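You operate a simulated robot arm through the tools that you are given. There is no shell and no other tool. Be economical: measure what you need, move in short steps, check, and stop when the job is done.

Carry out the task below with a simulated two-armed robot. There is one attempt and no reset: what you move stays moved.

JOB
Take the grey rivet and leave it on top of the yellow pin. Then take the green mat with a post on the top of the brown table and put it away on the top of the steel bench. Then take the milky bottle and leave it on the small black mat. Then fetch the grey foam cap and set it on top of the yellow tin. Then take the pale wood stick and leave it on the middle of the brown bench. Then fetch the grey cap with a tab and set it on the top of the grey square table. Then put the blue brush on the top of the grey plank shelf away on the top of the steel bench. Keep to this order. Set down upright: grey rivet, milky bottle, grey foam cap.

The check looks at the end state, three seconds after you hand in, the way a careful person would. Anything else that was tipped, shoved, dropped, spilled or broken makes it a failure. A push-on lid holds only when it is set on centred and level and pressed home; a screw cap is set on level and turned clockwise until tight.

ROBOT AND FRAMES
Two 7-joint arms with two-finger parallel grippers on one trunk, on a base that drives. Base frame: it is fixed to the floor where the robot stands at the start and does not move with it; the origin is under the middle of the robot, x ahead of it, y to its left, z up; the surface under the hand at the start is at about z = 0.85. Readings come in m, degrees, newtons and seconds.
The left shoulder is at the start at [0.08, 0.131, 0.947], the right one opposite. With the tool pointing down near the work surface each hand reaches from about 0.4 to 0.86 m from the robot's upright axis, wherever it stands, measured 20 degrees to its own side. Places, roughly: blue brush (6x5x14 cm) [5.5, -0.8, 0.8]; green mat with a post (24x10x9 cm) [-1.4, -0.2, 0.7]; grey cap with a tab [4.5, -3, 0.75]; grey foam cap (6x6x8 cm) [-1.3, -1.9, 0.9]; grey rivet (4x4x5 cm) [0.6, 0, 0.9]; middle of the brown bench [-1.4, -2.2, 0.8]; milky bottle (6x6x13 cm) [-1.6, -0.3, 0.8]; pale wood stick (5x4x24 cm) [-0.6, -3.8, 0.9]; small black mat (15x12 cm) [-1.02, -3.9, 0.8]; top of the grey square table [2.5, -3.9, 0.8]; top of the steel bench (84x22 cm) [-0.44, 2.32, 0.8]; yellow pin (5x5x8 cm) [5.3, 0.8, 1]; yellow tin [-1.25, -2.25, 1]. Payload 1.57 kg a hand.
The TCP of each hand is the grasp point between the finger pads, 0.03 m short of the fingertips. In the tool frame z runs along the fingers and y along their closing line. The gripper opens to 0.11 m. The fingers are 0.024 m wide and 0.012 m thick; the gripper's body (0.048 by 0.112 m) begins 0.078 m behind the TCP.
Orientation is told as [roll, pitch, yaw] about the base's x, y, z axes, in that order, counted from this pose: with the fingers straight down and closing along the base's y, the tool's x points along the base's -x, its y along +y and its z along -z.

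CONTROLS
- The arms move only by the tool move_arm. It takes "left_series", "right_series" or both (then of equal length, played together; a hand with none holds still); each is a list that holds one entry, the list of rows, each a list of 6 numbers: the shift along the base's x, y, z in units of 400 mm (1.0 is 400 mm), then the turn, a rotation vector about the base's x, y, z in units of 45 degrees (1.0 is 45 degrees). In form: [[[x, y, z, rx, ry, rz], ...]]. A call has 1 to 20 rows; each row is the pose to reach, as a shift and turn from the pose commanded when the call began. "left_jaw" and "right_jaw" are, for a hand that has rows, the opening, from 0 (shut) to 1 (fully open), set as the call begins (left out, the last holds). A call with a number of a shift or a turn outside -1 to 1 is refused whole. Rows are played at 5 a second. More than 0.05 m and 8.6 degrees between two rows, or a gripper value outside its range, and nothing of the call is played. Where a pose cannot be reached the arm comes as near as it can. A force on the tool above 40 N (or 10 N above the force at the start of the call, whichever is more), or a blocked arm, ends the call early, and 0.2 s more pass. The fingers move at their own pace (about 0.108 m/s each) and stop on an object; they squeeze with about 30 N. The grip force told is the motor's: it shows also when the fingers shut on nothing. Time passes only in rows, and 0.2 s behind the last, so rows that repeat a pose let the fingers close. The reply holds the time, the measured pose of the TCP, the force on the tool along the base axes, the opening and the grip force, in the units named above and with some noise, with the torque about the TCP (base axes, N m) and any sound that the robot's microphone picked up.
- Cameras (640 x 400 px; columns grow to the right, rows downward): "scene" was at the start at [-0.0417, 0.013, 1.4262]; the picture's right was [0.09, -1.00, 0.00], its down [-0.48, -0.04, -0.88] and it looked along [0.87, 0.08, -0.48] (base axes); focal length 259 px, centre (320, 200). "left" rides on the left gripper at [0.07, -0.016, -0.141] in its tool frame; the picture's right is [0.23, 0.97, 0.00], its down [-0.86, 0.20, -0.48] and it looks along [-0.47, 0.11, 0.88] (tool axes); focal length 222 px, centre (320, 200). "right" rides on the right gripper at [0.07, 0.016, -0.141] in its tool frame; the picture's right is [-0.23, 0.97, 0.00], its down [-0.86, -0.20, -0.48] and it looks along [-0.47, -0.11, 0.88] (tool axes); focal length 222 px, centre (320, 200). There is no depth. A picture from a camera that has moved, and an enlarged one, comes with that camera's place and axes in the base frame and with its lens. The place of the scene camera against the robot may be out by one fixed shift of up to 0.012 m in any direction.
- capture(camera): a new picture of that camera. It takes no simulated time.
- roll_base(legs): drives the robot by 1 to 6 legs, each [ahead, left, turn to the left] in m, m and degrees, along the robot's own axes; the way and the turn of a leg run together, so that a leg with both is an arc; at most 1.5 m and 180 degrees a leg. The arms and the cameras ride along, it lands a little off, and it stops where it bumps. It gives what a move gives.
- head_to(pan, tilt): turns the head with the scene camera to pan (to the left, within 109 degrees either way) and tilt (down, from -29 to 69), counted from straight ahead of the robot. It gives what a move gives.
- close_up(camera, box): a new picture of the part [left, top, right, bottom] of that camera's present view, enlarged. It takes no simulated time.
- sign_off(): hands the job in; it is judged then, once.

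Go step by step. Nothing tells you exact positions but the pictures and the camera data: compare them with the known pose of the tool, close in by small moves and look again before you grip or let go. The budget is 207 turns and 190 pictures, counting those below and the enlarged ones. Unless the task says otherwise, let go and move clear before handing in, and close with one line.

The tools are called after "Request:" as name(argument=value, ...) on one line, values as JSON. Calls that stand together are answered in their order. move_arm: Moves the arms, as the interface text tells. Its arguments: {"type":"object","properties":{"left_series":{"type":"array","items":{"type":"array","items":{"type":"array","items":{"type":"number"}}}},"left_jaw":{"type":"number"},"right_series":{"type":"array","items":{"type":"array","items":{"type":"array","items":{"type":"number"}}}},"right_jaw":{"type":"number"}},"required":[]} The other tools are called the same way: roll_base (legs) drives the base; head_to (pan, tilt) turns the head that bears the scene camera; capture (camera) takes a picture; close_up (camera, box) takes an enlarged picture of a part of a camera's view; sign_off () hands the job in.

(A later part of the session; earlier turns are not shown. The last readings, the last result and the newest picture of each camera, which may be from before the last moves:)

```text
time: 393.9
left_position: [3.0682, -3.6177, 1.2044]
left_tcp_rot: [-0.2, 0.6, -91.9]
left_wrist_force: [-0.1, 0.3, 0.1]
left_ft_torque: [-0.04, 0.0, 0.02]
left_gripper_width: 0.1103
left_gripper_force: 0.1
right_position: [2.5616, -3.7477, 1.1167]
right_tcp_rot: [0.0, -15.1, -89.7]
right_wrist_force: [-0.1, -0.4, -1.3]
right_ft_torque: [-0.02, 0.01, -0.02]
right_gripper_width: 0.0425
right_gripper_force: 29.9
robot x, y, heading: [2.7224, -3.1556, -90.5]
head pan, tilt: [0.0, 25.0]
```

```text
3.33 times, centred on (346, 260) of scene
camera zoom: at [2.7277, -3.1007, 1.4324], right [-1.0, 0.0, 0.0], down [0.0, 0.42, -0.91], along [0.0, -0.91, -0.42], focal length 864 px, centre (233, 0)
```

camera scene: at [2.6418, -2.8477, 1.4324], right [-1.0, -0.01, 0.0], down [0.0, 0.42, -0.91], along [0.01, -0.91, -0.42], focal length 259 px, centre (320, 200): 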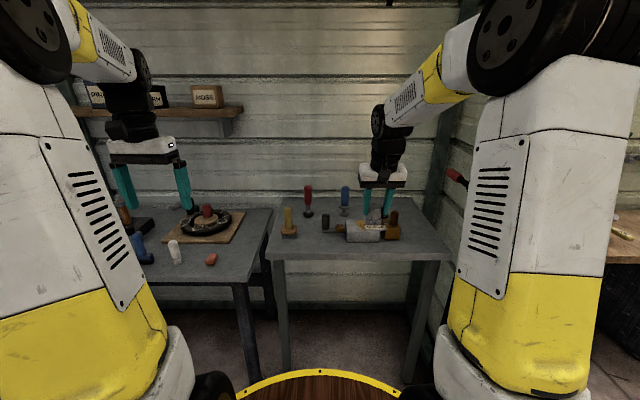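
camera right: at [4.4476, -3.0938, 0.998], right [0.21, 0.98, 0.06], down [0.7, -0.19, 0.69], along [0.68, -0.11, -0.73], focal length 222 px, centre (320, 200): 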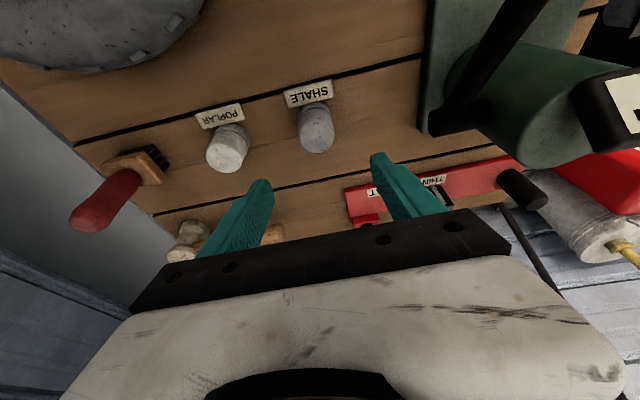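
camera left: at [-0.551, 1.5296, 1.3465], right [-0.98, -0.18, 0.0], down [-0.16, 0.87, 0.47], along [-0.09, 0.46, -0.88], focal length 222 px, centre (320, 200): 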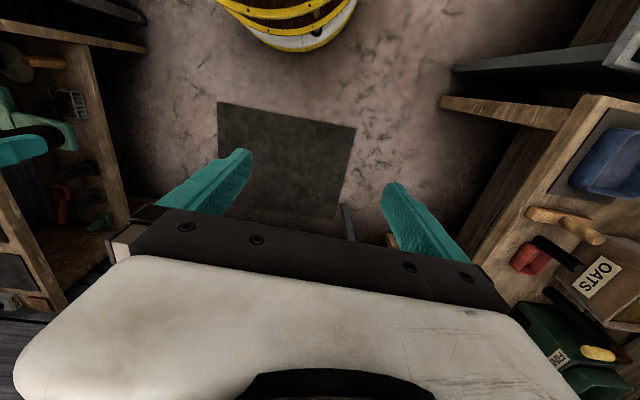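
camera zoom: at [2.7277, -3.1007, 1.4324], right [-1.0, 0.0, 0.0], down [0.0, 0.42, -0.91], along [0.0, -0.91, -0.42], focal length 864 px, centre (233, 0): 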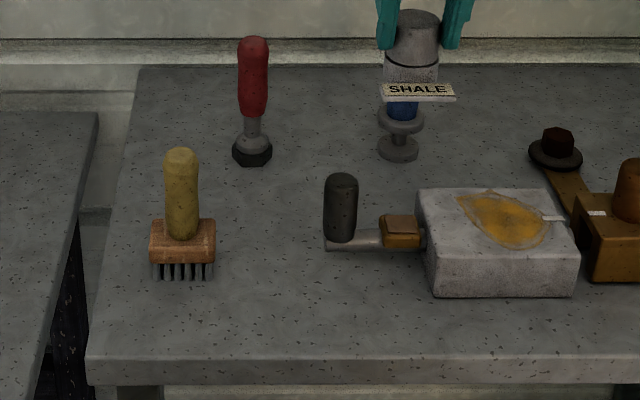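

I settle on (2.665, -3.775). Moving over and lowering to a few cm above the table.

Request:
move_arm(right_series=[[[0.1, -0.03, 0, 0, 0, 0], [0.2, -0.06, 0, 0, 0, 0], [0.26, -0.07, -0.05, 0, 0, 0], [0.26, -0.07, -0.15, 0, 0, 0], [0.26, -0.07, -0.25, 0, 0, 0], [0.26, -0.07, -0.35, 0, 0, 0], [0.26, -0.07, -0.45, 0, 0, 0], [0.26, -0.07, -0.55, 0, 0, 0], [0.26, -0.07, -0.58, 0, 0, 0], [0.26, -0.07, -0.58, 0, 0, 0]]])

Request:
close_up(camera="scene", box=[250, 200, 442, 320])

```text
time: 395.5
left_position: [3.0697, -3.618, 1.2036]
left_tcp_rot: [-0.2, 0.7, -92.0]
left_wrist_force: [0.4, 0.7, -0.9]
left_ft_torque: [-0.01, 0.01, 0.02]
left_gripper_width: 0.1099
left_gripper_force: 0.0
right_position: [2.6676, -3.7763, 0.945]
right_tcp_rot: [0.0, -15.5, -89.8]
right_wrist_force: [0.1, 7.3, 16.9]
right_ft_torque: [0.22, 0.62, -0.31]
right_gripper_width: 0.0422
right_gripper_force: 30.4
robot x, y, heading: [2.7184, -3.1533, -90.2]
head pan, tilt: [0.0, 25.0]
stopped in row 8 (right hand): the force on the tool passed its limit at 106 N (the readings are from after the stop); the commanded pose is now the measured one
```

```text
3.33 times, centred on (346, 260) of scene
camera zoom: at [2.7279, -3.0998, 1.4323], right [-1.0, 0.0, 0.0], down [0.0, 0.42, -0.91], along [0.0, -0.91, -0.42], focal length 864 px, centre (233, 0)
```

zoom: 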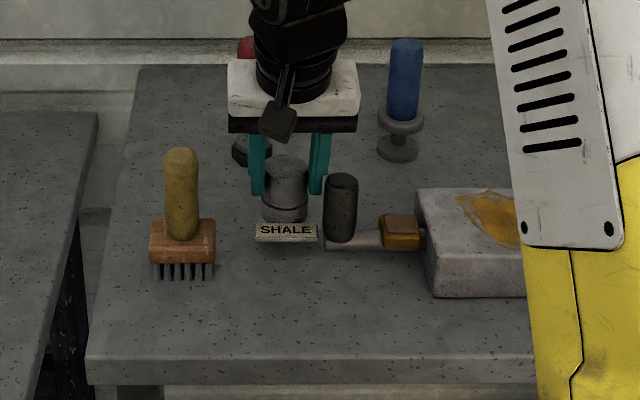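

It touched down early: the table is about 0.90 high, so the spot is tighter than planned. I lift a little, shift 9 cm towards me where it's clearer, and set down gently.

Request:
move_arm(right_series=[[[0, 0, 0.08, 0, 0, 0], [0, 0, 0.15, 0, 0, 0], [0.02, 0.07, 0.15, 0, 0, 0], [0.04, 0.14, 0.15, 0, 0, 0], [0.043, 0.215, 0.15, 0, 0, 0], [0.043, 0.215, 0.08, 0, 0, 0], [0.043, 0.215, 0.04, 0, 0, 0], [0.043, 0.215, 0.04, 0, 0, 0]]])

Request:
close_up(camera="scene", box=[250, 200, 442, 320])

```text
time: 397.3
left_position: [3.0688, -3.6182, 1.2028]
left_tcp_rot: [-0.3, 0.8, -92.0]
left_wrist_force: [0.0, 0.3, -0.4]
left_ft_torque: [-0.02, 0.01, 0.02]
left_gripper_width: 0.1104
left_gripper_force: 0.0
right_position: [2.6823, -3.6912, 0.9601]
right_tcp_rot: [0.0, -15.5, -89.7]
right_wrist_force: [0.2, 0.5, -1.4]
right_ft_torque: [0.02, 0.0, 0.01]
right_gripper_width: 0.0424
right_gripper_force: 30.0
robot x, y, heading: [2.7184, -3.1534, -90.2]
head pan, tilt: [0.0, 25.0]
```

```text
3.33 times, centred on (346, 260) of scene
camera zoom: at [2.7278, -3.1009, 1.4324], right [-1.0, 0.0, 0.0], down [0.0, 0.42, -0.91], along [0.0, -0.91, -0.42], focal length 864 px, centre (233, 0)
```

zoom: 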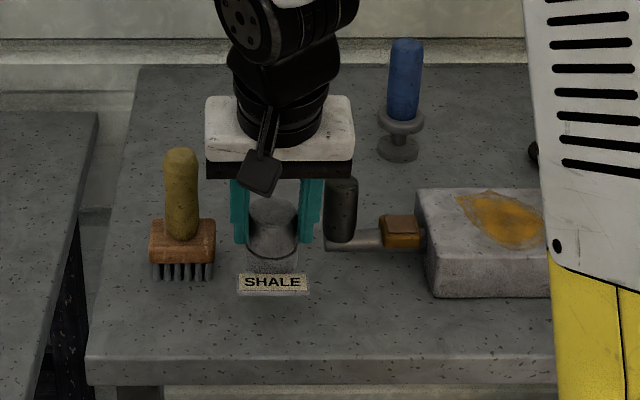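

Clear on all sides. Lowering to contact in fine steps.

Request:
move_arm(right_series=[[[0, 0, -0.012, 0, 0, 0], [0, 0, -0.02, 0, 0, 0], [0, 0, -0.026, 0, 0, 0], [0, 0, -0.031, 0, 0, 0], [0, 0, -0.035, 0, 0, 0], [0, 0, -0.038, 0, 0, 0]]])

Request:
close_up(camera="scene", box=[278, 230, 374, 290])

```text
time: 398.7
left_position: [3.0687, -3.6175, 1.2032]
left_tcp_rot: [-0.2, 0.7, -92.0]
left_wrist_force: [-1.3, 0.8, -0.2]
left_ft_torque: [0.0, 0.0, -0.01]
left_gripper_width: 0.11
left_gripper_force: 0.0
right_position: [2.6828, -3.6911, 0.9437]
right_tcp_rot: [-0.1, -15.4, -89.8]
right_wrist_force: [-0.2, -0.3, -0.6]
right_ft_torque: [-0.01, -0.01, 0.03]
right_gripper_width: 0.043
right_gripper_force: 29.6
robot x, y, heading: [2.7213, -3.1551, -90.1]
head pan, tilt: [0.0, 25.0]
```

```text
6.67 times, centred on (326, 260) of scene
camera zoom: at [2.7278, -3.1009, 1.4324], right [-1.0, 0.0, 0.0], down [0.0, 0.42, -0.91], along [0.0, -0.91, -0.42], focal length 1727 px, centre (280, -200)
```

zoom: 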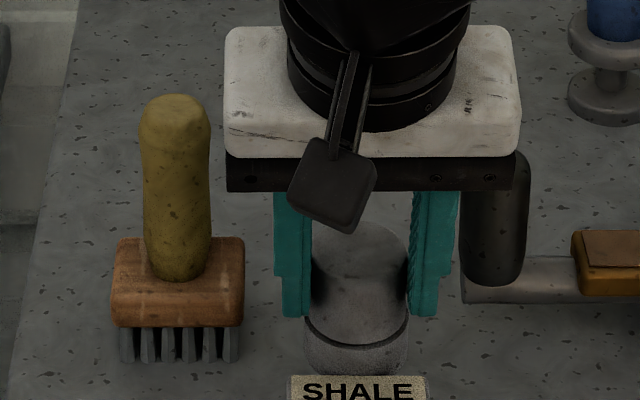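

No contact yet; I continue down slowly.

Request:
move_arm(right_series=[[[0, 0, -0.006, 0, 0, 0], [0, 0, -0.012, 0, 0, 0], [0, 0, -0.018, 0, 0, 0], [0, 0, -0.024, 0, 0, 0], [0, 0, -0.03, 0, 0, 0], [0, 0, -0.036, 0, 0, 0], [0, 0, -0.042, 0, 0, 0], [0, 0, -0.048, 0, 0, 0], [0, 0, -0.054, 0, 0, 0], [0, 0, -0.06, 0, 0, 0], [0, 0, -0.066, 0, 0, 0], [0, 0, -0.072, 0, 0, 0]]])

Request:
close_up(camera="scene", box=[262, 220, 390, 300])

```text
time: 401.3
left_position: [3.0682, -3.6189, 1.2031]
left_tcp_rot: [-0.2, 0.7, -92.0]
left_wrist_force: [0.7, -0.2, -0.3]
left_ft_torque: [0.0, 0.0, 0.01]
left_gripper_width: 0.1098
left_gripper_force: 0.0
right_position: [2.682, -3.6904, 0.9149]
right_tcp_rot: [-0.1, -15.5, -89.8]
right_wrist_force: [0.9, -0.6, 0.0]
right_ft_torque: [-0.06, 0.0, 0.0]
right_gripper_width: 0.0425
right_gripper_force: 30.2
robot x, y, heading: [2.7189, -3.1501, -90.3]
head pan, tilt: [0.0, 25.0]
```

```text
5.00 times, centred on (326, 260) of scene
camera zoom: at [2.7278, -3.1009, 1.4324], right [-1.0, 0.0, 0.0], down [0.0, 0.42, -0.91], along [0.0, -0.91, -0.42], focal length 1295 px, centre (290, -100)
```

zoom: 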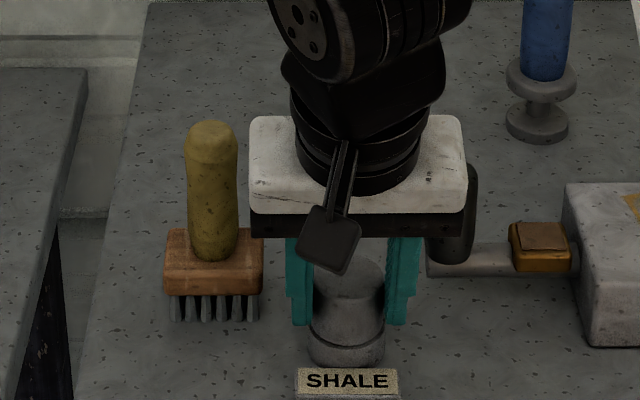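

Still nothing, so the table is indeed 0.80 high and the earlier bump was a fingertip on the black tool (which didn't move). At this y I'd be at the table edge, so I go back to the middle of the gap at (2.692, -3.765).

Request:
move_arm(right_series=[[[0.01, 0, 0.08, 0, 0, 0], [0.025, -0.05, 0.1, 0, 0, 0], [0.025, -0.12, 0.1, 0, 0, 0], [0.025, -0.187, 0.1, 0, 0, 0], [0.025, -0.187, 0.0, 0, 0, 0], [0.025, -0.187, -0.05, 0, 0, 0], [0.025, -0.187, -0.09, 0, 0, 0], [0.025, -0.187, -0.09, 0, 0, 0]]])

Request:
close_up(camera="scene", box=[250, 210, 410, 310])

```text
time: 402.9
left_position: [3.0688, -3.6189, 1.2032]
left_tcp_rot: [-0.2, 0.6, -92.0]
left_wrist_force: [-0.7, 0.5, -0.5]
left_ft_torque: [-0.03, -0.03, 0.0]
left_gripper_width: 0.11
left_gripper_force: 0.1
right_position: [2.6946, -3.7693, 0.888]
right_tcp_rot: [0.0, -15.9, -89.9]
right_wrist_force: [-0.5, 0.2, 7.2]
right_ft_torque: [0.15, 0.02, 0.01]
right_gripper_width: 0.0418
right_gripper_force: 17.4
robot x, y, heading: [2.7159, -3.1551, -90.2]
head pan, tilt: [0.0, 25.0]
stopped in row 7 (right hand): the force on the tool passed its limit at 71 N (the readings are from after the stop); the commanded pose is now the measured one
```

```text
4.00 times, centred on (330, 260) of scene
camera zoom: at [2.7278, -3.1005, 1.4324], right [-1.0, 0.01, 0.0], down [0.0, 0.42, -0.91], along [0.0, -0.91, -0.42], focal length 1036 px, centre (280, -40)
```

zoom: 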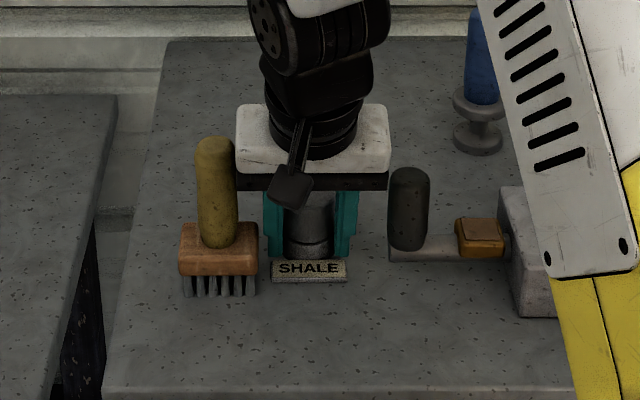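

Contact with the table at about z 0.84. The left finger is close to the brush, so I lift slightly, shift 9 mm to the other side, and set down finely.

Request:
move_arm(right_series=[[[0, 0, 0.03, 0, 0, 0], [-0.012, 0, 0.035, 0, 0, 0], [-0.0225, 0, 0.035, 0, 0, 0], [-0.0225, 0, 0.025, 0, 0, 0], [-0.0225, 0, 0.018, 0, 0, 0], [-0.0225, 0, 0.012, 0, 0, 0], [-0.0225, 0, 0.007, 0, 0, 0], [-0.0225, 0, 0.003, 0, 0, 0], [-0.0225, 0, 0.0, 0, 0, 0]]])

Request:
close_up(camera="scene", box=[250, 210, 410, 310])

```text
time: 404.9
left_position: [3.0692, -3.6181, 1.2033]
left_tcp_rot: [-0.2, 0.6, -92.0]
left_wrist_force: [0.8, 0.9, 0.3]
left_ft_torque: [0.01, 0.02, 0.01]
left_gripper_width: 0.1102
left_gripper_force: 0.1
right_position: [2.6848, -3.7684, 0.8884]
right_tcp_rot: [0.2, -15.9, -89.8]
right_wrist_force: [-0.3, 2.5, 10.2]
right_ft_torque: [0.33, 0.1, 0.0]
right_gripper_width: 0.0416
right_gripper_force: 29.4
robot x, y, heading: [2.7212, -3.1538, -90.5]
head pan, tilt: [0.0, 25.0]
```

```text
4.00 times, centred on (330, 260) of scene
camera zoom: at [2.7278, -3.1004, 1.4324], right [-1.0, 0.0, 0.0], down [0.0, 0.42, -0.91], along [0.0, -0.91, -0.42], focal length 1036 px, centre (280, -40)
```

zoom: 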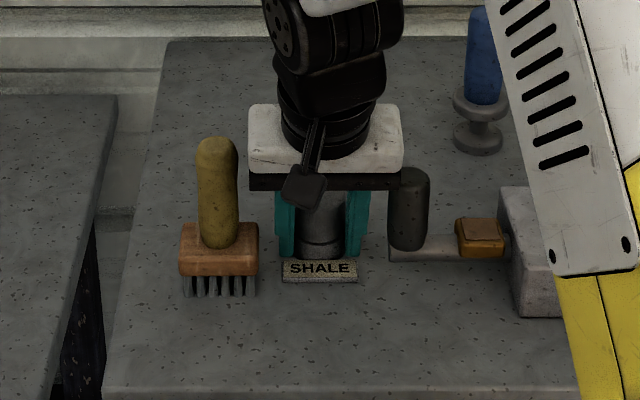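

Contact at 10 N, clear both sides. I open slightly and lift straight up.

Request:
move_arm(right_series=[[[0, 0, 0, 0, 0, 0], [0, 0, 0, 0, 0, 0], [0, 0, 0.05, 0, 0, 0], [0, 0, 0.12, 0, 0, 0], [0, 0, 0.2, 0, 0, 0], [0, 0.02, 0.3, 0, 0, 0], [0, 0.06, 0.4, 0, 0, 0], [0, 0.12, 0.5, 0, 0, 0], [0, 0.2, 0.58, 0, 0, 0], [-0.05, 0.28, 0.65, 0, 0, 0], [-0.1, 0.36, 0.72, 0, 0, 0]]], right_jaw=0.52)

Request:
close_up(camera="scene", box=[230, 200, 438, 330])

```text
time: 407.3
left_position: [3.07, -3.6194, 1.2027]
left_tcp_rot: [-0.3, 0.7, -91.9]
left_wrist_force: [0.1, -0.7, 0.0]
left_ft_torque: [0.05, 0.03, 0.0]
left_gripper_width: 0.1099
left_gripper_force: 0.0
right_position: [2.6437, -3.6241, 1.1744]
right_tcp_rot: [0.1, -15.8, -89.8]
right_wrist_force: [0.3, -0.2, -0.1]
right_ft_torque: [0.07, 0.0, -0.01]
right_gripper_width: 0.0573
right_gripper_force: 0.1
robot x, y, heading: [2.7188, -3.1543, -90.4]
head pan, tilt: [0.0, 25.0]
```

```text
3.08 times, centred on (334, 265) of scene
camera zoom: at [2.7281, -3.1013, 1.4324], right [-1.0, 0.0, 0.0], down [0.0, 0.42, -0.91], along [0.0, -0.91, -0.42], focal length 797 px, centre (277, 0)
```

zoom: 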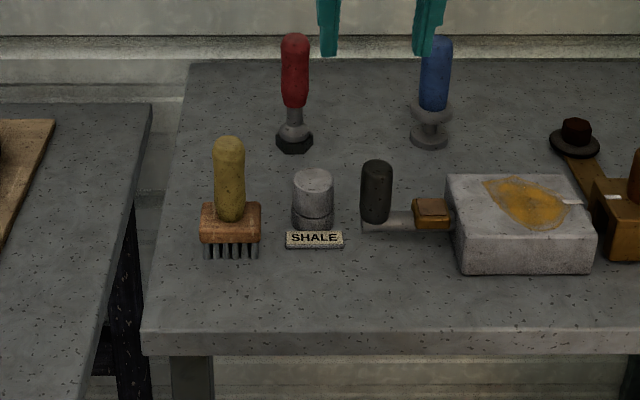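

Cap placed. I level the hand and drive toward the grey plank shelf for the blue brush.

Request:
move_arm(right_series=[[[-0.04, 0, 0.02, 0.117, 0, 0], [-0.08, 0, 0.04, 0.234, 0, 0], [-0.12, 0, 0.06, 0.351, 0, 0], [-0.16, 0, 0.06, 0.351, 0, 0]]], right_jaw=0.8)

Request:
roll_base(legs=[[-0.35, 0, 0], [0, 0, 120], [1.45, 0, 0], [0, 0, 34], [0.8, 0, 0], [0.75, 0, 0]])

Request:
head_to(pan=-35, tilt=22)

Request:
capture(camera="scene")

```text
time: 408.3
left_position: [3.0684, -3.6195, 1.2025]
left_tcp_rot: [-0.1, 0.7, -92.0]
left_wrist_force: [0.2, 0.2, 0.4]
left_ft_torque: [0.04, 0.0, 0.02]
left_gripper_width: 0.1098
left_gripper_force: 0.0
right_position: [2.5814, -3.6248, 1.2001]
right_tcp_rot: [0.2, 0.0, -89.8]
right_wrist_force: [0.1, -0.5, -0.6]
right_ft_torque: [-0.02, 0.01, 0.01]
right_gripper_width: 0.0881
right_gripper_force: 0.1
robot x, y, heading: [2.722, -3.1521, -90.1]
head pan, tilt: [0.0, 25.0]
```

```text
time: 421.3
left_position: [4.0981, -1.6175, 1.2036]
left_tcp_rot: [-0.2, 0.7, 27.6]
left_wrist_force: [0.7, -0.4, 0.1]
left_ft_torque: [0.02, 0.0, 0.0]
left_gripper_width: 0.1101
left_gripper_force: 0.1
right_position: [4.3442, -2.0395, 1.1986]
right_tcp_rot: [0.1, -0.2, 29.8]
right_wrist_force: [0.5, 0.0, -0.4]
right_ft_torque: [-0.02, 0.0, -0.02]
right_gripper_width: 0.088
right_gripper_force: 0.0
robot x, y, heading: [3.8662, -2.1478, 29.2]
head pan, tilt: [0.0, 25.0]
stopped in leg 3: the robot was blocked; the commanded pose is now the measured one
```

```text
time: 422.3
left_position: [4.0986, -1.6172, 1.2035]
left_tcp_rot: [-0.1, 0.7, 27.6]
left_wrist_force: [0.2, 0.2, 0.9]
left_ft_torque: [0.0, 0.02, 0.02]
left_gripper_width: 0.11
left_gripper_force: 0.1
right_position: [4.3433, -2.0392, 1.1991]
right_tcp_rot: [0.2, 0.1, 29.8]
right_wrist_force: [0.7, 0.2, -0.6]
right_ft_torque: [0.0, -0.01, 0.01]
right_gripper_width: 0.088
right_gripper_force: 0.0
robot x, y, heading: [3.8682, -2.1489, 29.5]
head pan, tilt: [-35.0, 22.0]
```

```text
38 pictures are left
camera scene: at [3.8435, -2.223, 1.4372], right [-0.1, -1.0, 0.0], down [-0.37, 0.04, -0.93], along [0.92, -0.09, -0.37], focal length 259 px, centre (320, 200)
```

scene: 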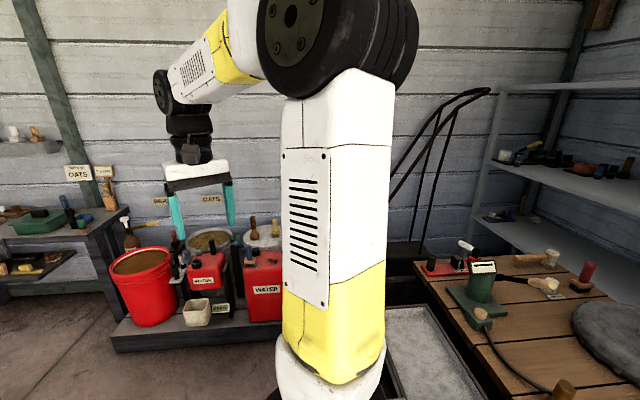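

The base bumped the barrow's handle lightly; things on it still stand. I strafe left, then continue between the carts.

Request:
roll_base(legs=[[0, 0.1, 0], [0.35, 0.16, 0], [0, 0, 31], [1.25, 0, 0], [0, 0, -55]])

Request:
head_to(pan=0, tilt=22)

Request:
capture(camera="scene")

```text
time: 422.9
left_position: [4.0977, -1.6161, 1.2042]
left_tcp_rot: [-0.2, 0.8, 27.6]
left_wrist_force: [0.3, 0.2, 0.0]
left_ft_torque: [0.04, 0.0, 0.02]
left_gripper_width: 0.11
left_gripper_force: 0.0
right_position: [4.3433, -2.0379, 1.1992]
right_tcp_rot: [0.1, -0.1, 29.8]
right_wrist_force: [-0.6, -0.6, -0.2]
right_ft_torque: [0.03, -0.04, 0.0]
right_gripper_width: 0.088
right_gripper_force: 0.1
robot x, y, heading: [3.863, -2.1462, 29.0]
head pan, tilt: [-35.0, 22.0]
stopped in leg 1: the robot was blocked; the commanded pose is now the measured one
```

```text
time: 424.0
left_position: [4.0973, -1.6161, 1.2034]
left_tcp_rot: [-0.2, 0.7, 27.6]
left_wrist_force: [-0.1, -0.7, 0.3]
left_ft_torque: [0.01, 0.02, 0.0]
left_gripper_width: 0.1101
left_gripper_force: 0.1
right_position: [4.3442, -2.0381, 1.1982]
right_tcp_rot: [0.1, 0.0, 29.8]
right_wrist_force: [-0.5, 0.1, -1.2]
right_ft_torque: [-0.01, 0.0, 0.03]
right_gripper_width: 0.0882
right_gripper_force: 0.0
robot x, y, heading: [3.8623, -2.1513, 29.3]
head pan, tilt: [0.0, 22.0]
```

```text
37 pictures are left
camera scene: at [3.8313, -2.1676, 1.4372], right [0.49, -0.87, 0.0], down [-0.33, -0.18, -0.93], along [0.81, 0.45, -0.37], focal length 259 px, centre (320, 200)
```

scene: 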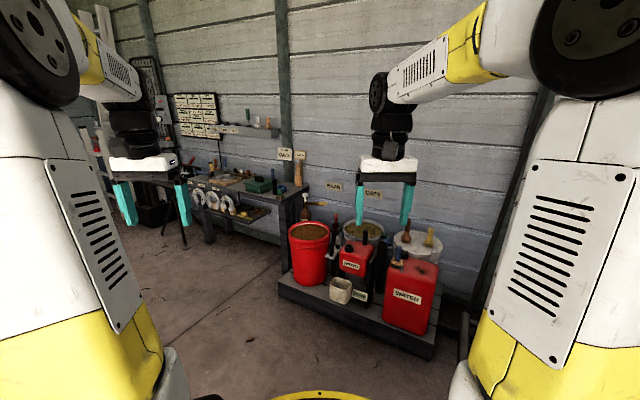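

It's the tool cart on my left that I'm touching. I strafe right instead and go ahead.

Request:
roll_base(legs=[[0.03, -0.12, 0], [0.3, 0, 0], [0, 0, 41], [0.8, 0, 0], [0.72, 0, 0], [0, 0, -65]])

Request:
capture(camera="scene")

```text
time: 425.1
left_position: [4.1586, -1.7626, 1.2113]
left_tcp_rot: [1.2, 0.5, 18.8]
left_wrist_force: [0.7, -2.7, 0.1]
left_ft_torque: [0.25, 0.11, -0.03]
left_gripper_width: 0.1099
left_gripper_force: 0.0
right_position: [4.3358, -2.2186, 1.1964]
right_tcp_rot: [1.6, -0.4, 20.9]
right_wrist_force: [-1.0, -2.7, 1.0]
right_ft_torque: [0.39, -0.13, 0.0]
right_gripper_width: 0.0882
right_gripper_force: 0.0
robot x, y, heading: [3.8407, -2.2288, 19.9]
head pan, tilt: [0.0, 22.0]
stopped in leg 1: the robot was blocked; the commanded pose is now the measured one
```

```text
36 pictures are left
camera scene: at [3.8025, -2.2438, 1.4371], right [0.34, -0.94, 0.0], down [-0.35, -0.13, -0.93], along [0.87, 0.32, -0.37], focal length 259 px, centre (320, 200)
```

scene: 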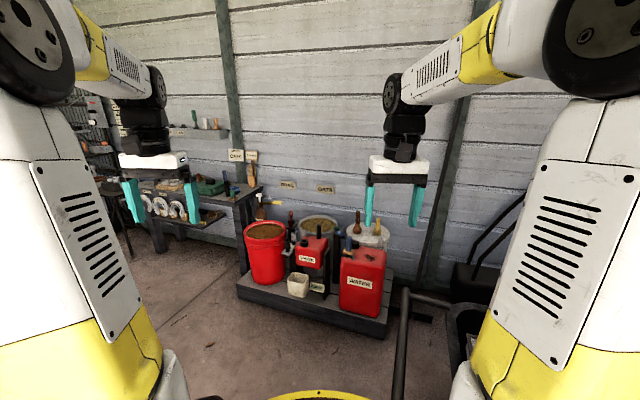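

Something is close on the right front too (barrow handle). I look down on both sides to see the contacts.

Request:
head_to(pan=-60, tilt=50)

Request:
capture(camera="scene")

Request:
head_to(pan=75, tilt=50)

Request:
capture(camera="scene")

```text
time: 426.4
left_position: [4.1522, -1.7562, 1.2074]
left_tcp_rot: [0.9, 0.6, 19.5]
left_wrist_force: [0.1, -0.4, 0.8]
left_ft_torque: [-0.01, 0.01, -0.01]
left_gripper_width: 0.1101
left_gripper_force: 0.1
right_position: [4.3321, -2.2112, 1.1959]
right_tcp_rot: [1.3, -0.3, 21.8]
right_wrist_force: [-0.6, 0.3, -0.5]
right_ft_torque: [-0.01, 0.01, 0.03]
right_gripper_width: 0.0882
right_gripper_force: 0.0
robot x, y, heading: [3.8364, -2.2348, 20.3]
head pan, tilt: [-60.0, 50.0]
```

```text
35 pictures are left
camera scene: at [3.7725, -2.3253, 1.3949], right [-0.64, -0.77, 0.0], down [-0.59, 0.49, -0.64], along [0.5, -0.41, -0.77], focal length 259 px, centre (320, 200)
```

scene: 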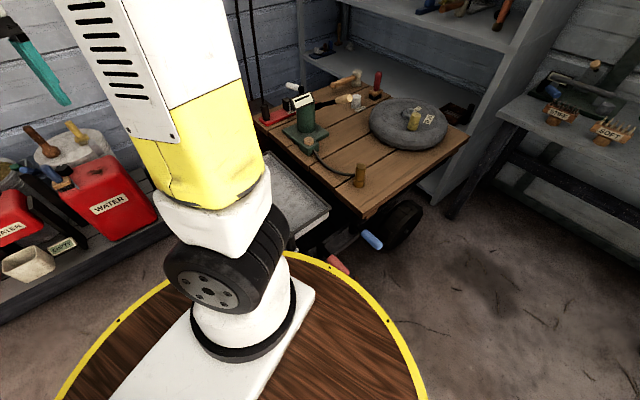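

```text
time: 428.5
left_position: [4.153, -1.7564, 1.208]
left_tcp_rot: [0.9, 0.7, 19.6]
left_wrist_force: [0.4, -0.1, -0.5]
left_ft_torque: [-0.01, 0.03, -0.03]
left_gripper_width: 0.1101
left_gripper_force: 0.0
right_position: [4.331, -2.2116, 1.1963]
right_tcp_rot: [1.3, -0.3, 21.7]
right_wrist_force: [-0.7, -0.2, -0.9]
right_ft_torque: [0.03, -0.01, 0.01]
right_gripper_width: 0.0882
right_gripper_force: 0.1
robot x, y, heading: [3.8355, -2.2328, 20.5]
head pan, tilt: [75.0, 50.0]
```

```text
34 pictures are left
camera scene: at [3.7058, -2.1998, 1.3949], right [1.0, 0.09, 0.0], down [0.07, -0.76, -0.64], along [-0.06, 0.64, -0.77], focal length 259 px, centre (320, 200)
```

scene: 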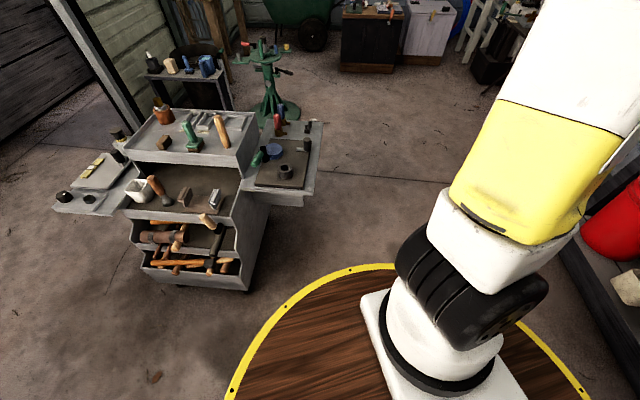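

The deck's front right touches the barrow's red handle; the left side is free. I back off first, then strafe left.

Request:
roll_base(legs=[[-0.2, 0.0, 0], [0, 0.15, 0]])

Request:
head_to(pan=-30, tilt=45)

Request:
capture(camera="scene")

```text
time: 431.1
left_position: [3.9115, -1.6849, 1.2079]
left_tcp_rot: [1.0, 0.7, 19.7]
left_wrist_force: [-0.1, -0.1, 0.8]
left_ft_torque: [0.02, 0.0, -0.01]
left_gripper_width: 0.1099
left_gripper_force: 0.1
right_position: [4.0922, -2.1394, 1.1958]
right_tcp_rot: [1.4, -0.3, 22.0]
right_wrist_force: [-0.3, -0.2, -0.5]
right_ft_torque: [0.02, 0.0, 0.04]
right_gripper_width: 0.0882
right_gripper_force: 0.1
robot x, y, heading: [3.5955, -2.1632, 20.5]
head pan, tilt: [75.0, 50.0]
```

```text
time: 432.9
left_position: [3.9116, -1.6841, 1.2077]
left_tcp_rot: [0.9, 0.6, 19.7]
left_wrist_force: [-0.3, 0.2, -0.8]
left_ft_torque: [0.0, -0.01, -0.03]
left_gripper_width: 0.1101
left_gripper_force: 0.1
right_position: [4.0931, -2.1376, 1.1958]
right_tcp_rot: [1.4, -0.3, 22.0]
right_wrist_force: [-0.2, 0.0, 1.0]
right_ft_torque: [0.01, 0.0, 0.0]
right_gripper_width: 0.0879
right_gripper_force: 0.1
robot x, y, heading: [3.5991, -2.1599, 20.7]
head pan, tilt: [-30.0, 45.0]
```

```text
33 pictures are left
camera scene: at [3.5546, -2.2188, 1.4018], right [-0.16, -0.99, 0.0], down [-0.7, 0.11, -0.71], along [0.7, -0.11, -0.71], focal length 259 px, centre (320, 200)
```

scene: 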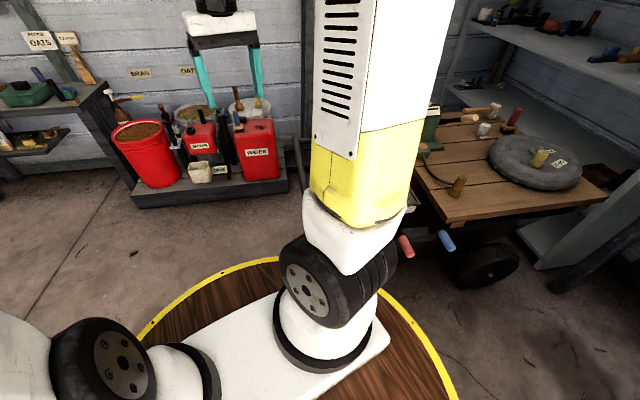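

Free again, and everything on both carts still stands. I take a path midway between them.

Request:
roll_base(legs=[[0.413, -0.038, 0], [0.3, 0.368, 0], [0, 0, 40], [1.12, 0, 0], [0, 0, -60]])

Request:
head_to(pan=0, tilt=22)

Request:
capture(camera="scene")

```text
time: 435.1
left_position: [4.24, -1.5992, 1.2086]
left_tcp_rot: [0.8, 0.5, 18.8]
left_wrist_force: [0.7, 0.9, 0.0]
left_ft_torque: [0.04, 0.04, -0.02]
left_gripper_width: 0.1101
left_gripper_force: 0.0
right_position: [4.4127, -2.0576, 1.1953]
right_tcp_rot: [1.3, -0.4, 21.1]
right_wrist_force: [0.1, -0.1, 0.5]
right_ft_torque: [0.02, -0.02, 0.0]
right_gripper_width: 0.0881
right_gripper_force: 0.0
robot x, y, heading: [3.9171, -2.0734, 19.7]
head pan, tilt: [-30.0, 45.0]
stopped in leg 1: the robot was blocked; the commanded pose is now the measured one
```

```text
time: 436.0
left_position: [4.241, -1.6024, 1.2072]
left_tcp_rot: [1.0, 0.6, 18.6]
left_wrist_force: [-1.0, -0.3, -0.4]
left_ft_torque: [-0.01, -0.02, 0.02]
left_gripper_width: 0.11
left_gripper_force: 0.1
right_position: [4.4147, -2.0598, 1.1956]
right_tcp_rot: [1.3, -0.3, 20.9]
right_wrist_force: [0.0, 0.1, 0.4]
right_ft_torque: [0.01, -0.01, 0.04]
right_gripper_width: 0.0881
right_gripper_force: 0.1
robot x, y, heading: [3.9166, -2.075, 19.4]
head pan, tilt: [0.0, 22.0]
```

```text
32 pictures are left
camera scene: at [3.8819, -2.0849, 1.4372], right [0.33, -0.94, 0.0], down [-0.35, -0.13, -0.93], along [0.87, 0.31, -0.37], focal length 259 px, centre (320, 200)
```

scene: 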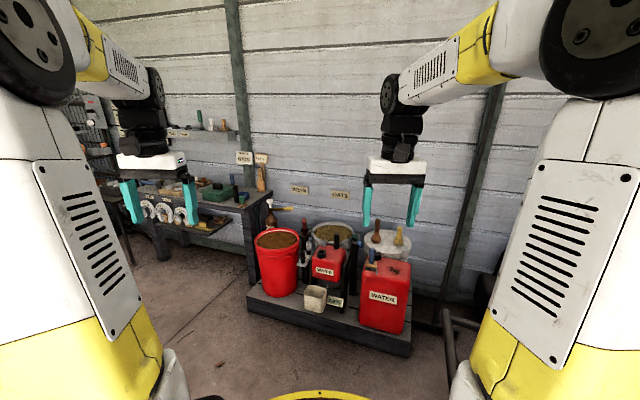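

A barrow handle knob near (4.22, -2.24) is the obstacle. I step back-left onto the line I used before and pass it.

Request:
roll_base(legs=[[-0.144, 0.183, 0], [0.408, 0.163, 0], [0, 0, 40], [1.2, -0.03, 0], [0, 0, -59]])

Request:
capture(camera="scene")

```text
time: 450.2
left_position: [5.1265, -0.2702, 1.2077]
left_tcp_rot: [1.0, 0.7, 1.2]
left_wrist_force: [0.2, 0.0, 0.2]
left_ft_torque: [0.0, -0.02, -0.04]
left_gripper_width: 0.11
left_gripper_force: 0.1
right_position: [5.1536, -0.7581, 1.1945]
right_tcp_rot: [1.4, -0.2, 3.4]
right_wrist_force: [1.0, -0.5, -0.1]
right_ft_torque: [0.0, 0.02, 0.0]
right_gripper_width: 0.0879
right_gripper_force: 0.0
robot x, y, heading: [4.6775, -0.6227, 2.2]
head pan, tilt: [0.0, 22.0]
```

```text
31 pictures are left
camera scene: at [4.6375, -0.6197, 1.4372], right [0.04, -1.0, 0.0], down [-0.37, -0.01, -0.93], along [0.93, 0.03, -0.37], focal length 259 px, centre (320, 200)
```

scene: 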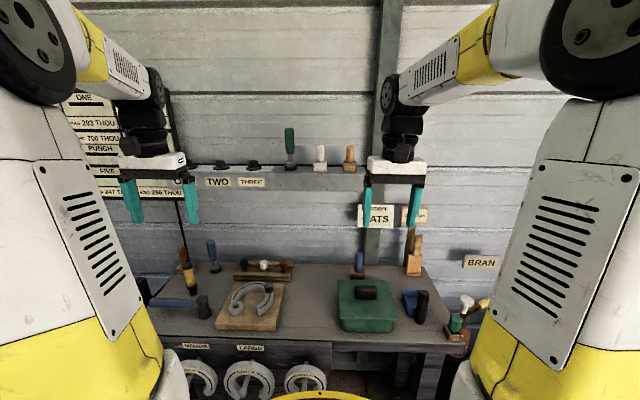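

I zoom to identify the blue brush.

Request:
close_up(camera="scene", box=[310, 220, 470, 345])

```text
3.20 times, centred on (390, 282) of scene
camera zoom: at [4.6375, -0.6197, 1.4372], right [0.04, -1.0, 0.0], down [-0.37, -0.01, -0.93], along [0.93, 0.03, -0.37], focal length 829 px, centre (96, -64)
```

zoom: 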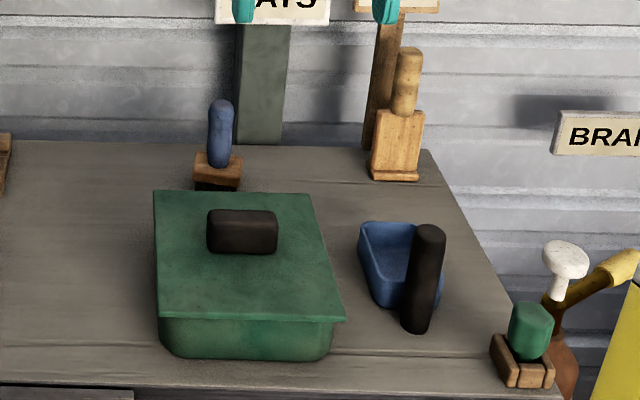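

The blue brush stands behind the green box, handle at about (5.466, -0.738). I bring the right hand above it.

Request:
move_arm(right_series=[[[0.1, 0.006, 0, 0, 0, 0], [0.2, 0.012, 0, 0, 0, 0], [0.3, 0.018, 0, 0, 0, 0], [0.4, 0.025, 0, 0, 0, 0], [0.5, 0.03, 0, 0, 0, 0], [0.6, 0.038, -0.02, 0, 0, 0], [0.7, 0.044, -0.06, 0, 0, 0], [0.775, 0.05, -0.15, 0, 0, 0], [0.775, 0.05, -0.25, 0, 0, 0], [0.775, 0.05, -0.35, 0, 0, 0], [0.775, 0.05, -0.45, 0, 0, 0], [0.775, 0.05, -0.45, 0, 0, 0]]])

Request:
capture(camera="right")

Request:
close_up(camera="scene", box=[310, 200, 438, 280])

```text
time: 452.8
left_position: [5.1265, -0.2696, 1.2071]
left_tcp_rot: [0.9, 0.6, 1.2]
left_wrist_force: [-0.1, -0.5, -0.2]
left_ft_torque: [0.0, 0.01, 0.02]
left_gripper_width: 0.1099
left_gripper_force: 0.0
right_position: [5.4628, -0.7373, 1.0153]
right_tcp_rot: [1.2, -0.3, 3.4]
right_wrist_force: [0.1, -0.3, 0.5]
right_ft_torque: [-0.02, 0.01, 0.04]
right_gripper_width: 0.0879
right_gripper_force: 0.0
right hand out of reach, approached as far as the arm can: row 8
robot x, y, heading: [4.6769, -0.6207, 2.1]
head pan, tilt: [0.0, 22.0]
```

```text
29 pictures are left
camera right: at [5.3921, -0.7295, 1.1561], right [0.17, 0.99, 0.02], down [0.86, -0.16, 0.48], along [0.47, -0.06, -0.88], focal length 222 px, centre (320, 200)
```

right: 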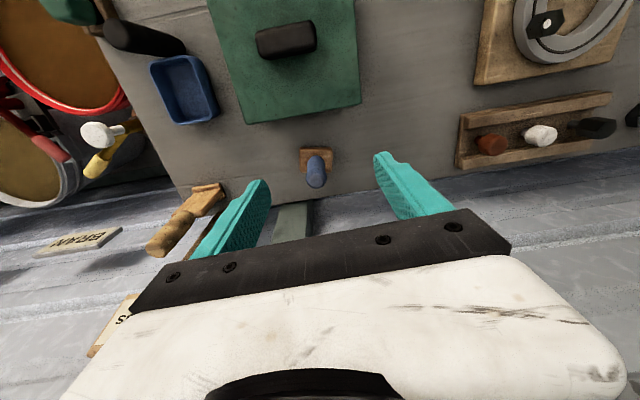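

```text
5.00 times, centred on (374, 240) of scene
camera zoom: at [4.6376, -0.6197, 1.4372], right [0.04, -1.0, 0.0], down [-0.37, -0.01, -0.93], along [0.93, 0.03, -0.37], focal length 1295 px, centre (50, 0)
```

zoom: 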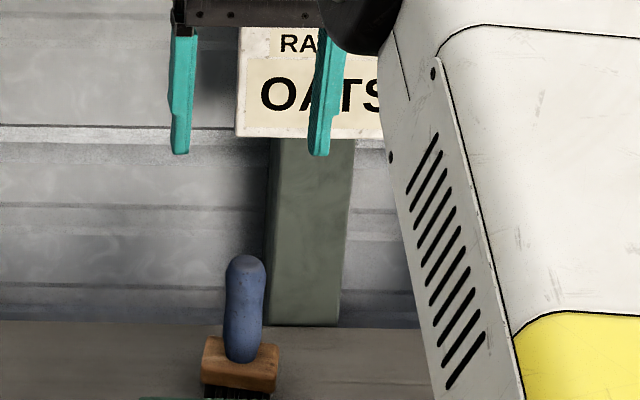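

The handle is at about (5.494, -0.744). I tilt the hand forward about 10 degrees for reach, move in and lower around the handle.

Request:
move_arm(right_series=[[[0.03, -0.01, 0, 0, -0.12, 0], [0.07, -0.017, -0.05, 0, -0.24, 0], [0.075, -0.017, -0.15, 0, -0.24, 0], [0.075, -0.017, -0.22, 0, -0.24, 0], [0.075, -0.017, -0.22, 0, -0.24, 0]]])

Request:
capture(camera="right")

```text
time: 454.0
left_position: [5.1267, -0.2709, 1.2082]
left_tcp_rot: [1.0, 0.6, 1.2]
left_wrist_force: [0.0, 0.8, 1.2]
left_ft_torque: [-0.02, 0.0, 0.03]
left_gripper_width: 0.1103
left_gripper_force: 0.1
right_position: [5.4933, -0.744, 0.928]
right_tcp_rot: [0.7, -11.0, 3.5]
right_wrist_force: [-0.2, 1.3, -0.7]
right_ft_torque: [-0.01, 0.02, -0.01]
right_gripper_width: 0.0879
right_gripper_force: 0.1
robot x, y, heading: [4.6725, -0.6244, 2.3]
head pan, tilt: [0.0, 22.0]
```

```text
27 pictures are left
camera right: at [5.3972, -0.7362, 1.0519], right [0.16, 0.99, 0.05], down [0.76, -0.16, 0.63], along [0.63, -0.06, -0.77], focal length 222 px, centre (320, 200)
```

right: 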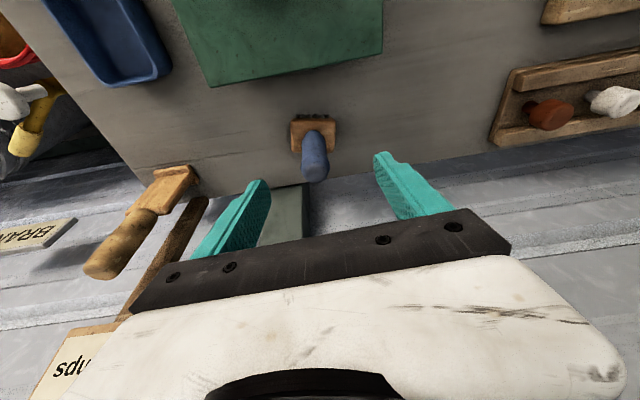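

Well aligned. I lower 6 cm and grip.

Request:
move_arm(right_series=[[[0.008, -0.008, -0.08, 0, 0, 0], [0.008, -0.008, -0.15, 0, 0, 0], [0.008, -0.008, -0.15, 0, 0, 0]]])

Request:
move_arm(right_series=[[[0, 0, 0, 0, 0, 0], [0, 0, 0, 0, 0, 0], [0, 0, 0, 0, 0, 0], [0, 0, 0, 0, 0, 0]]], right_jaw=0)

Request:
move_arm(right_series=[[[0, 0, 0.05, 0, 0, 0], [0, 0, 0.15, 0, 0, 0], [-0.02, 0, 0.26, 0, 0, 0], [-0.05, 0, 0.37, 0, 0, 0], [-0.1, 0, 0.47, 0, 0, 0], [-0.17, 0, 0.56, 0, 0, 0], [-0.25, 0, 0.65, 0, 0, 0], [-0.34, 0, 0.72, 0, 0, 0], [-0.44, 0, 0.77, 0, 0, 0], [-0.54, 0, 0.8, 0, 0, 0], [-0.64, 0, 0.82, 0, 0, 0], [-0.74, 0, 0.82, 0, 0, 0]]])

Request:
capture(camera="scene")

```text
time: 454.8
left_position: [5.1256, -0.2708, 1.2065]
left_tcp_rot: [1.0, 0.5, 1.3]
left_wrist_force: [-0.3, -0.2, -0.1]
left_ft_torque: [-0.01, -0.02, 0.01]
left_gripper_width: 0.1098
left_gripper_force: 0.0
right_position: [5.4965, -0.7475, 0.8674]
right_tcp_rot: [0.6, -10.9, 3.4]
right_wrist_force: [0.0, 0.1, 1.0]
right_ft_torque: [0.0, -0.03, -0.01]
right_gripper_width: 0.088
right_gripper_force: 0.0
robot x, y, heading: [4.6756, -0.6265, 2.0]
head pan, tilt: [0.0, 22.0]
```

```text
time: 455.8
left_position: [5.1268, -0.2698, 1.208]
left_tcp_rot: [1.0, 0.6, 1.3]
left_wrist_force: [-0.1, -0.5, 0.4]
left_ft_torque: [-0.02, 0.01, -0.01]
left_gripper_width: 0.1102
left_gripper_force: 0.0
right_position: [5.496, -0.747, 0.8673]
right_tcp_rot: [0.5, -11.1, 3.5]
right_wrist_force: [-0.5, -0.3, 0.7]
right_ft_torque: [0.01, -0.03, 0.01]
right_gripper_width: 0.0
right_gripper_force: 21.1
robot x, y, heading: [4.6768, -0.6251, 1.8]
head pan, tilt: [0.0, 22.0]
```

```text
time: 458.4
left_position: [5.1275, -0.2698, 1.2083]
left_tcp_rot: [1.1, 0.7, 1.4]
left_wrist_force: [-0.6, 0.1, -0.4]
left_ft_torque: [-0.04, 0.03, 0.0]
left_gripper_width: 0.1101
left_gripper_force: 0.1
right_position: [5.2014, -0.7478, 1.1944]
right_tcp_rot: [0.6, -11.1, 3.5]
right_wrist_force: [0.3, 0.4, -0.3]
right_ft_torque: [-0.03, 0.04, -0.01]
right_gripper_width: 0.0
right_gripper_force: 21.2
robot x, y, heading: [4.6735, -0.6214, 2.2]
head pan, tilt: [0.0, 22.0]
```

```text
26 pictures are left
camera scene: at [4.638, -0.6197, 1.4372], right [0.04, -1.0, 0.0], down [-0.37, -0.01, -0.93], along [0.93, 0.03, -0.38], focal length 259 px, centre (320, 200)
```

scene: 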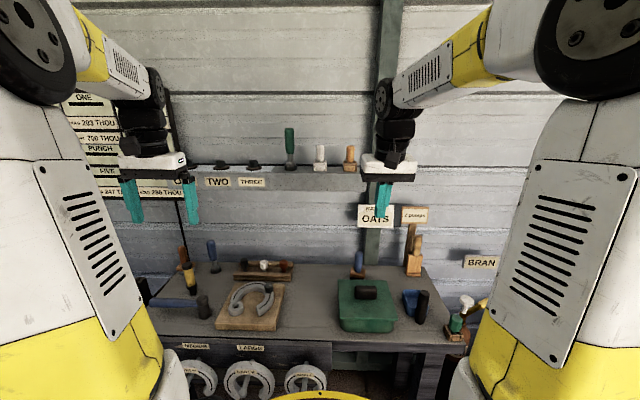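

The fingers closed on nothing; the brush is still standing. Re-triangulating, it's a little farther (x about 5.515) and lower. I go back with more forward tilt and check before gripping.

Request:
move_arm(right_series=[[[0.1, 0, 0, 0, -0.1, 0], [0.2, 0, 0, 0, -0.2, 0], [0.3, 0, 0, 0, -0.2, 0], [0.4, 0, -0.03, 0, -0.2, 0], [0.5, 0, -0.08, 0, -0.2, 0], [0.6, 0, -0.13, 0, -0.2, 0], [0.7, 0, -0.18, 0, -0.2, 0], [0.77, 0, -0.25, 0, -0.2, 0], [0.785, 0, -0.35, 0, -0.2, 0], [0.785, 0, -0.45, 0, -0.2, 0], [0.785, 0, -0.55, 0, -0.2, 0], [0.785, 0, -0.63, 0, -0.2, 0], [0.785, 0, -0.63, 0, -0.2, 0]]], right_jaw=0.8)

Request:
close_up(camera="right", box=[200, 70, 440, 220])

Request:
close_up(camera="scene", box=[310, 200, 438, 280])

```text
time: 460.5
left_position: [5.1234, -0.2708, 1.2076]
left_tcp_rot: [0.8, 0.5, 1.2]
left_wrist_force: [-0.5, 0.0, -0.7]
left_ft_torque: [0.0, 0.0, -0.01]
left_gripper_width: 0.1101
left_gripper_force: 0.1
right_position: [5.5095, -0.7499, 1.0513]
right_tcp_rot: [0.2, -20.1, 3.4]
right_wrist_force: [-49.5, 0.8, 0.7]
right_ft_torque: [-0.1, -4.67, -0.56]
right_gripper_width: 0.088
right_gripper_force: 0.1
robot x, y, heading: [4.6737, -0.6183, 1.9]
head pan, tilt: [0.0, 22.0]
stopped in row 10 (right hand): the force on the tool passed its limit at 152 N (the readings are from after the stop); the commanded pose is now the measured one
```

```text
2.67 times, centred on (320, 145) of right
camera zoom: at [5.3954, -0.7404, 1.1601], right [0.15, 0.98, 0.08], down [0.65, -0.16, 0.74], along [0.74, -0.06, -0.67], focal length 592 px, centre (320, 347)
```

zoom: 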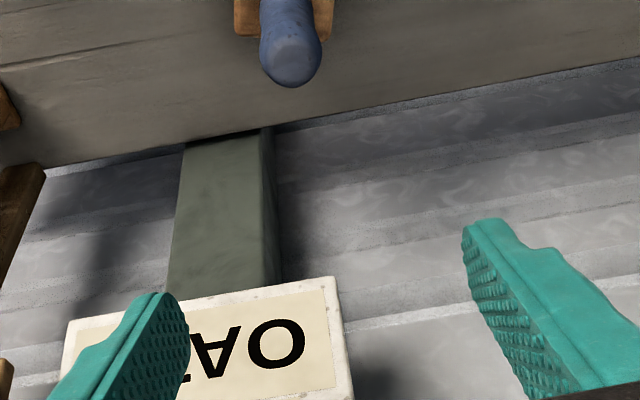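

```text
5.00 times, centred on (374, 240) of scene
camera zoom: at [4.6333, -0.6197, 1.4371], right [0.04, -1.0, 0.0], down [-0.37, -0.01, -0.93], along [0.93, 0.03, -0.37], focal length 1295 px, centre (50, 0)
```

zoom: 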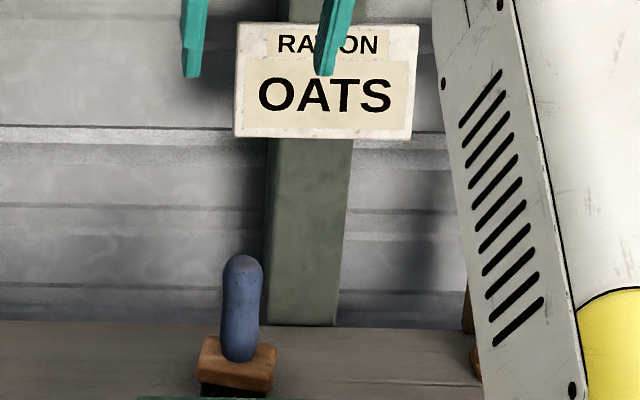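

A finger touched the OATS sign, so I back off. The new view puts the handle at about x 5.53, top z 0.84. I go in below the sign: back, down, tilt to 25 degrees, forward.

Request:
move_arm(right_series=[[[-0.08, 0, 0, 0, 0, 0], [-0.16, 0, 0, 0, -0.05, 0], [-0.16, 0, -0.1, 0, -0.11, 0], [-0.16, -0.005, -0.2, 0, -0.11, 0], [-0.16, -0.005, -0.3, 0, -0.11, 0], [-0.14, -0.005, -0.36, 0, -0.11, 0], [-0.08, -0.005, -0.36, 0, -0.11, 0], [-0.02, -0.005, -0.36, 0, -0.11, 0], [0.046, -0.005, -0.36, 0, -0.11, 0], [0.046, -0.005, -0.36, 0, -0.11, 0]]])

Request:
close_up(camera="right", box=[200, 70, 440, 220])

Request:
close_up(camera="scene", box=[310, 200, 438, 280])

```text
time: 462.7
left_position: [5.1251, -0.2706, 1.2077]
left_tcp_rot: [1.0, 0.6, 1.2]
left_wrist_force: [-0.2, 0.2, -0.2]
left_ft_torque: [0.0, 0.01, -0.01]
left_gripper_width: 0.11
left_gripper_force: 0.0
right_position: [5.5327, -0.7503, 0.9071]
right_tcp_rot: [-0.2, -25.4, 3.6]
right_wrist_force: [0.2, 0.2, -0.3]
right_ft_torque: [0.01, -0.01, 0.02]
right_gripper_width: 0.0878
right_gripper_force: 0.0
robot x, y, heading: [4.6764, -0.6234, 2.0]
head pan, tilt: [0.0, 22.0]
```

```text
2.67 times, centred on (320, 145) of right
camera zoom: at [5.4093, -0.7415, 1.0045], right [0.15, 0.98, 0.09], down [0.58, -0.16, 0.8], along [0.8, -0.06, -0.59], focal length 592 px, centre (320, 347)
```

zoom: 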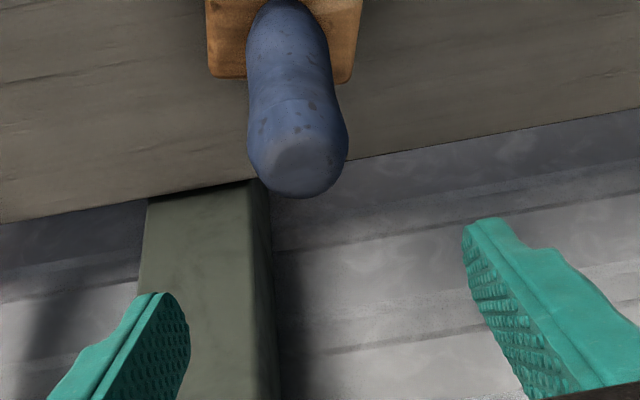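

```text
5.00 times, centred on (374, 240) of scene
camera zoom: at [4.6366, -0.6197, 1.4372], right [0.04, -1.0, 0.0], down [-0.37, -0.01, -0.93], along [0.93, 0.03, -0.37], focal length 1295 px, centre (50, 0)
```

zoom: 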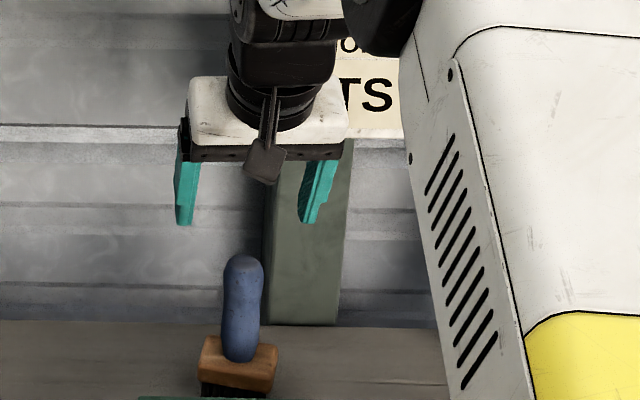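

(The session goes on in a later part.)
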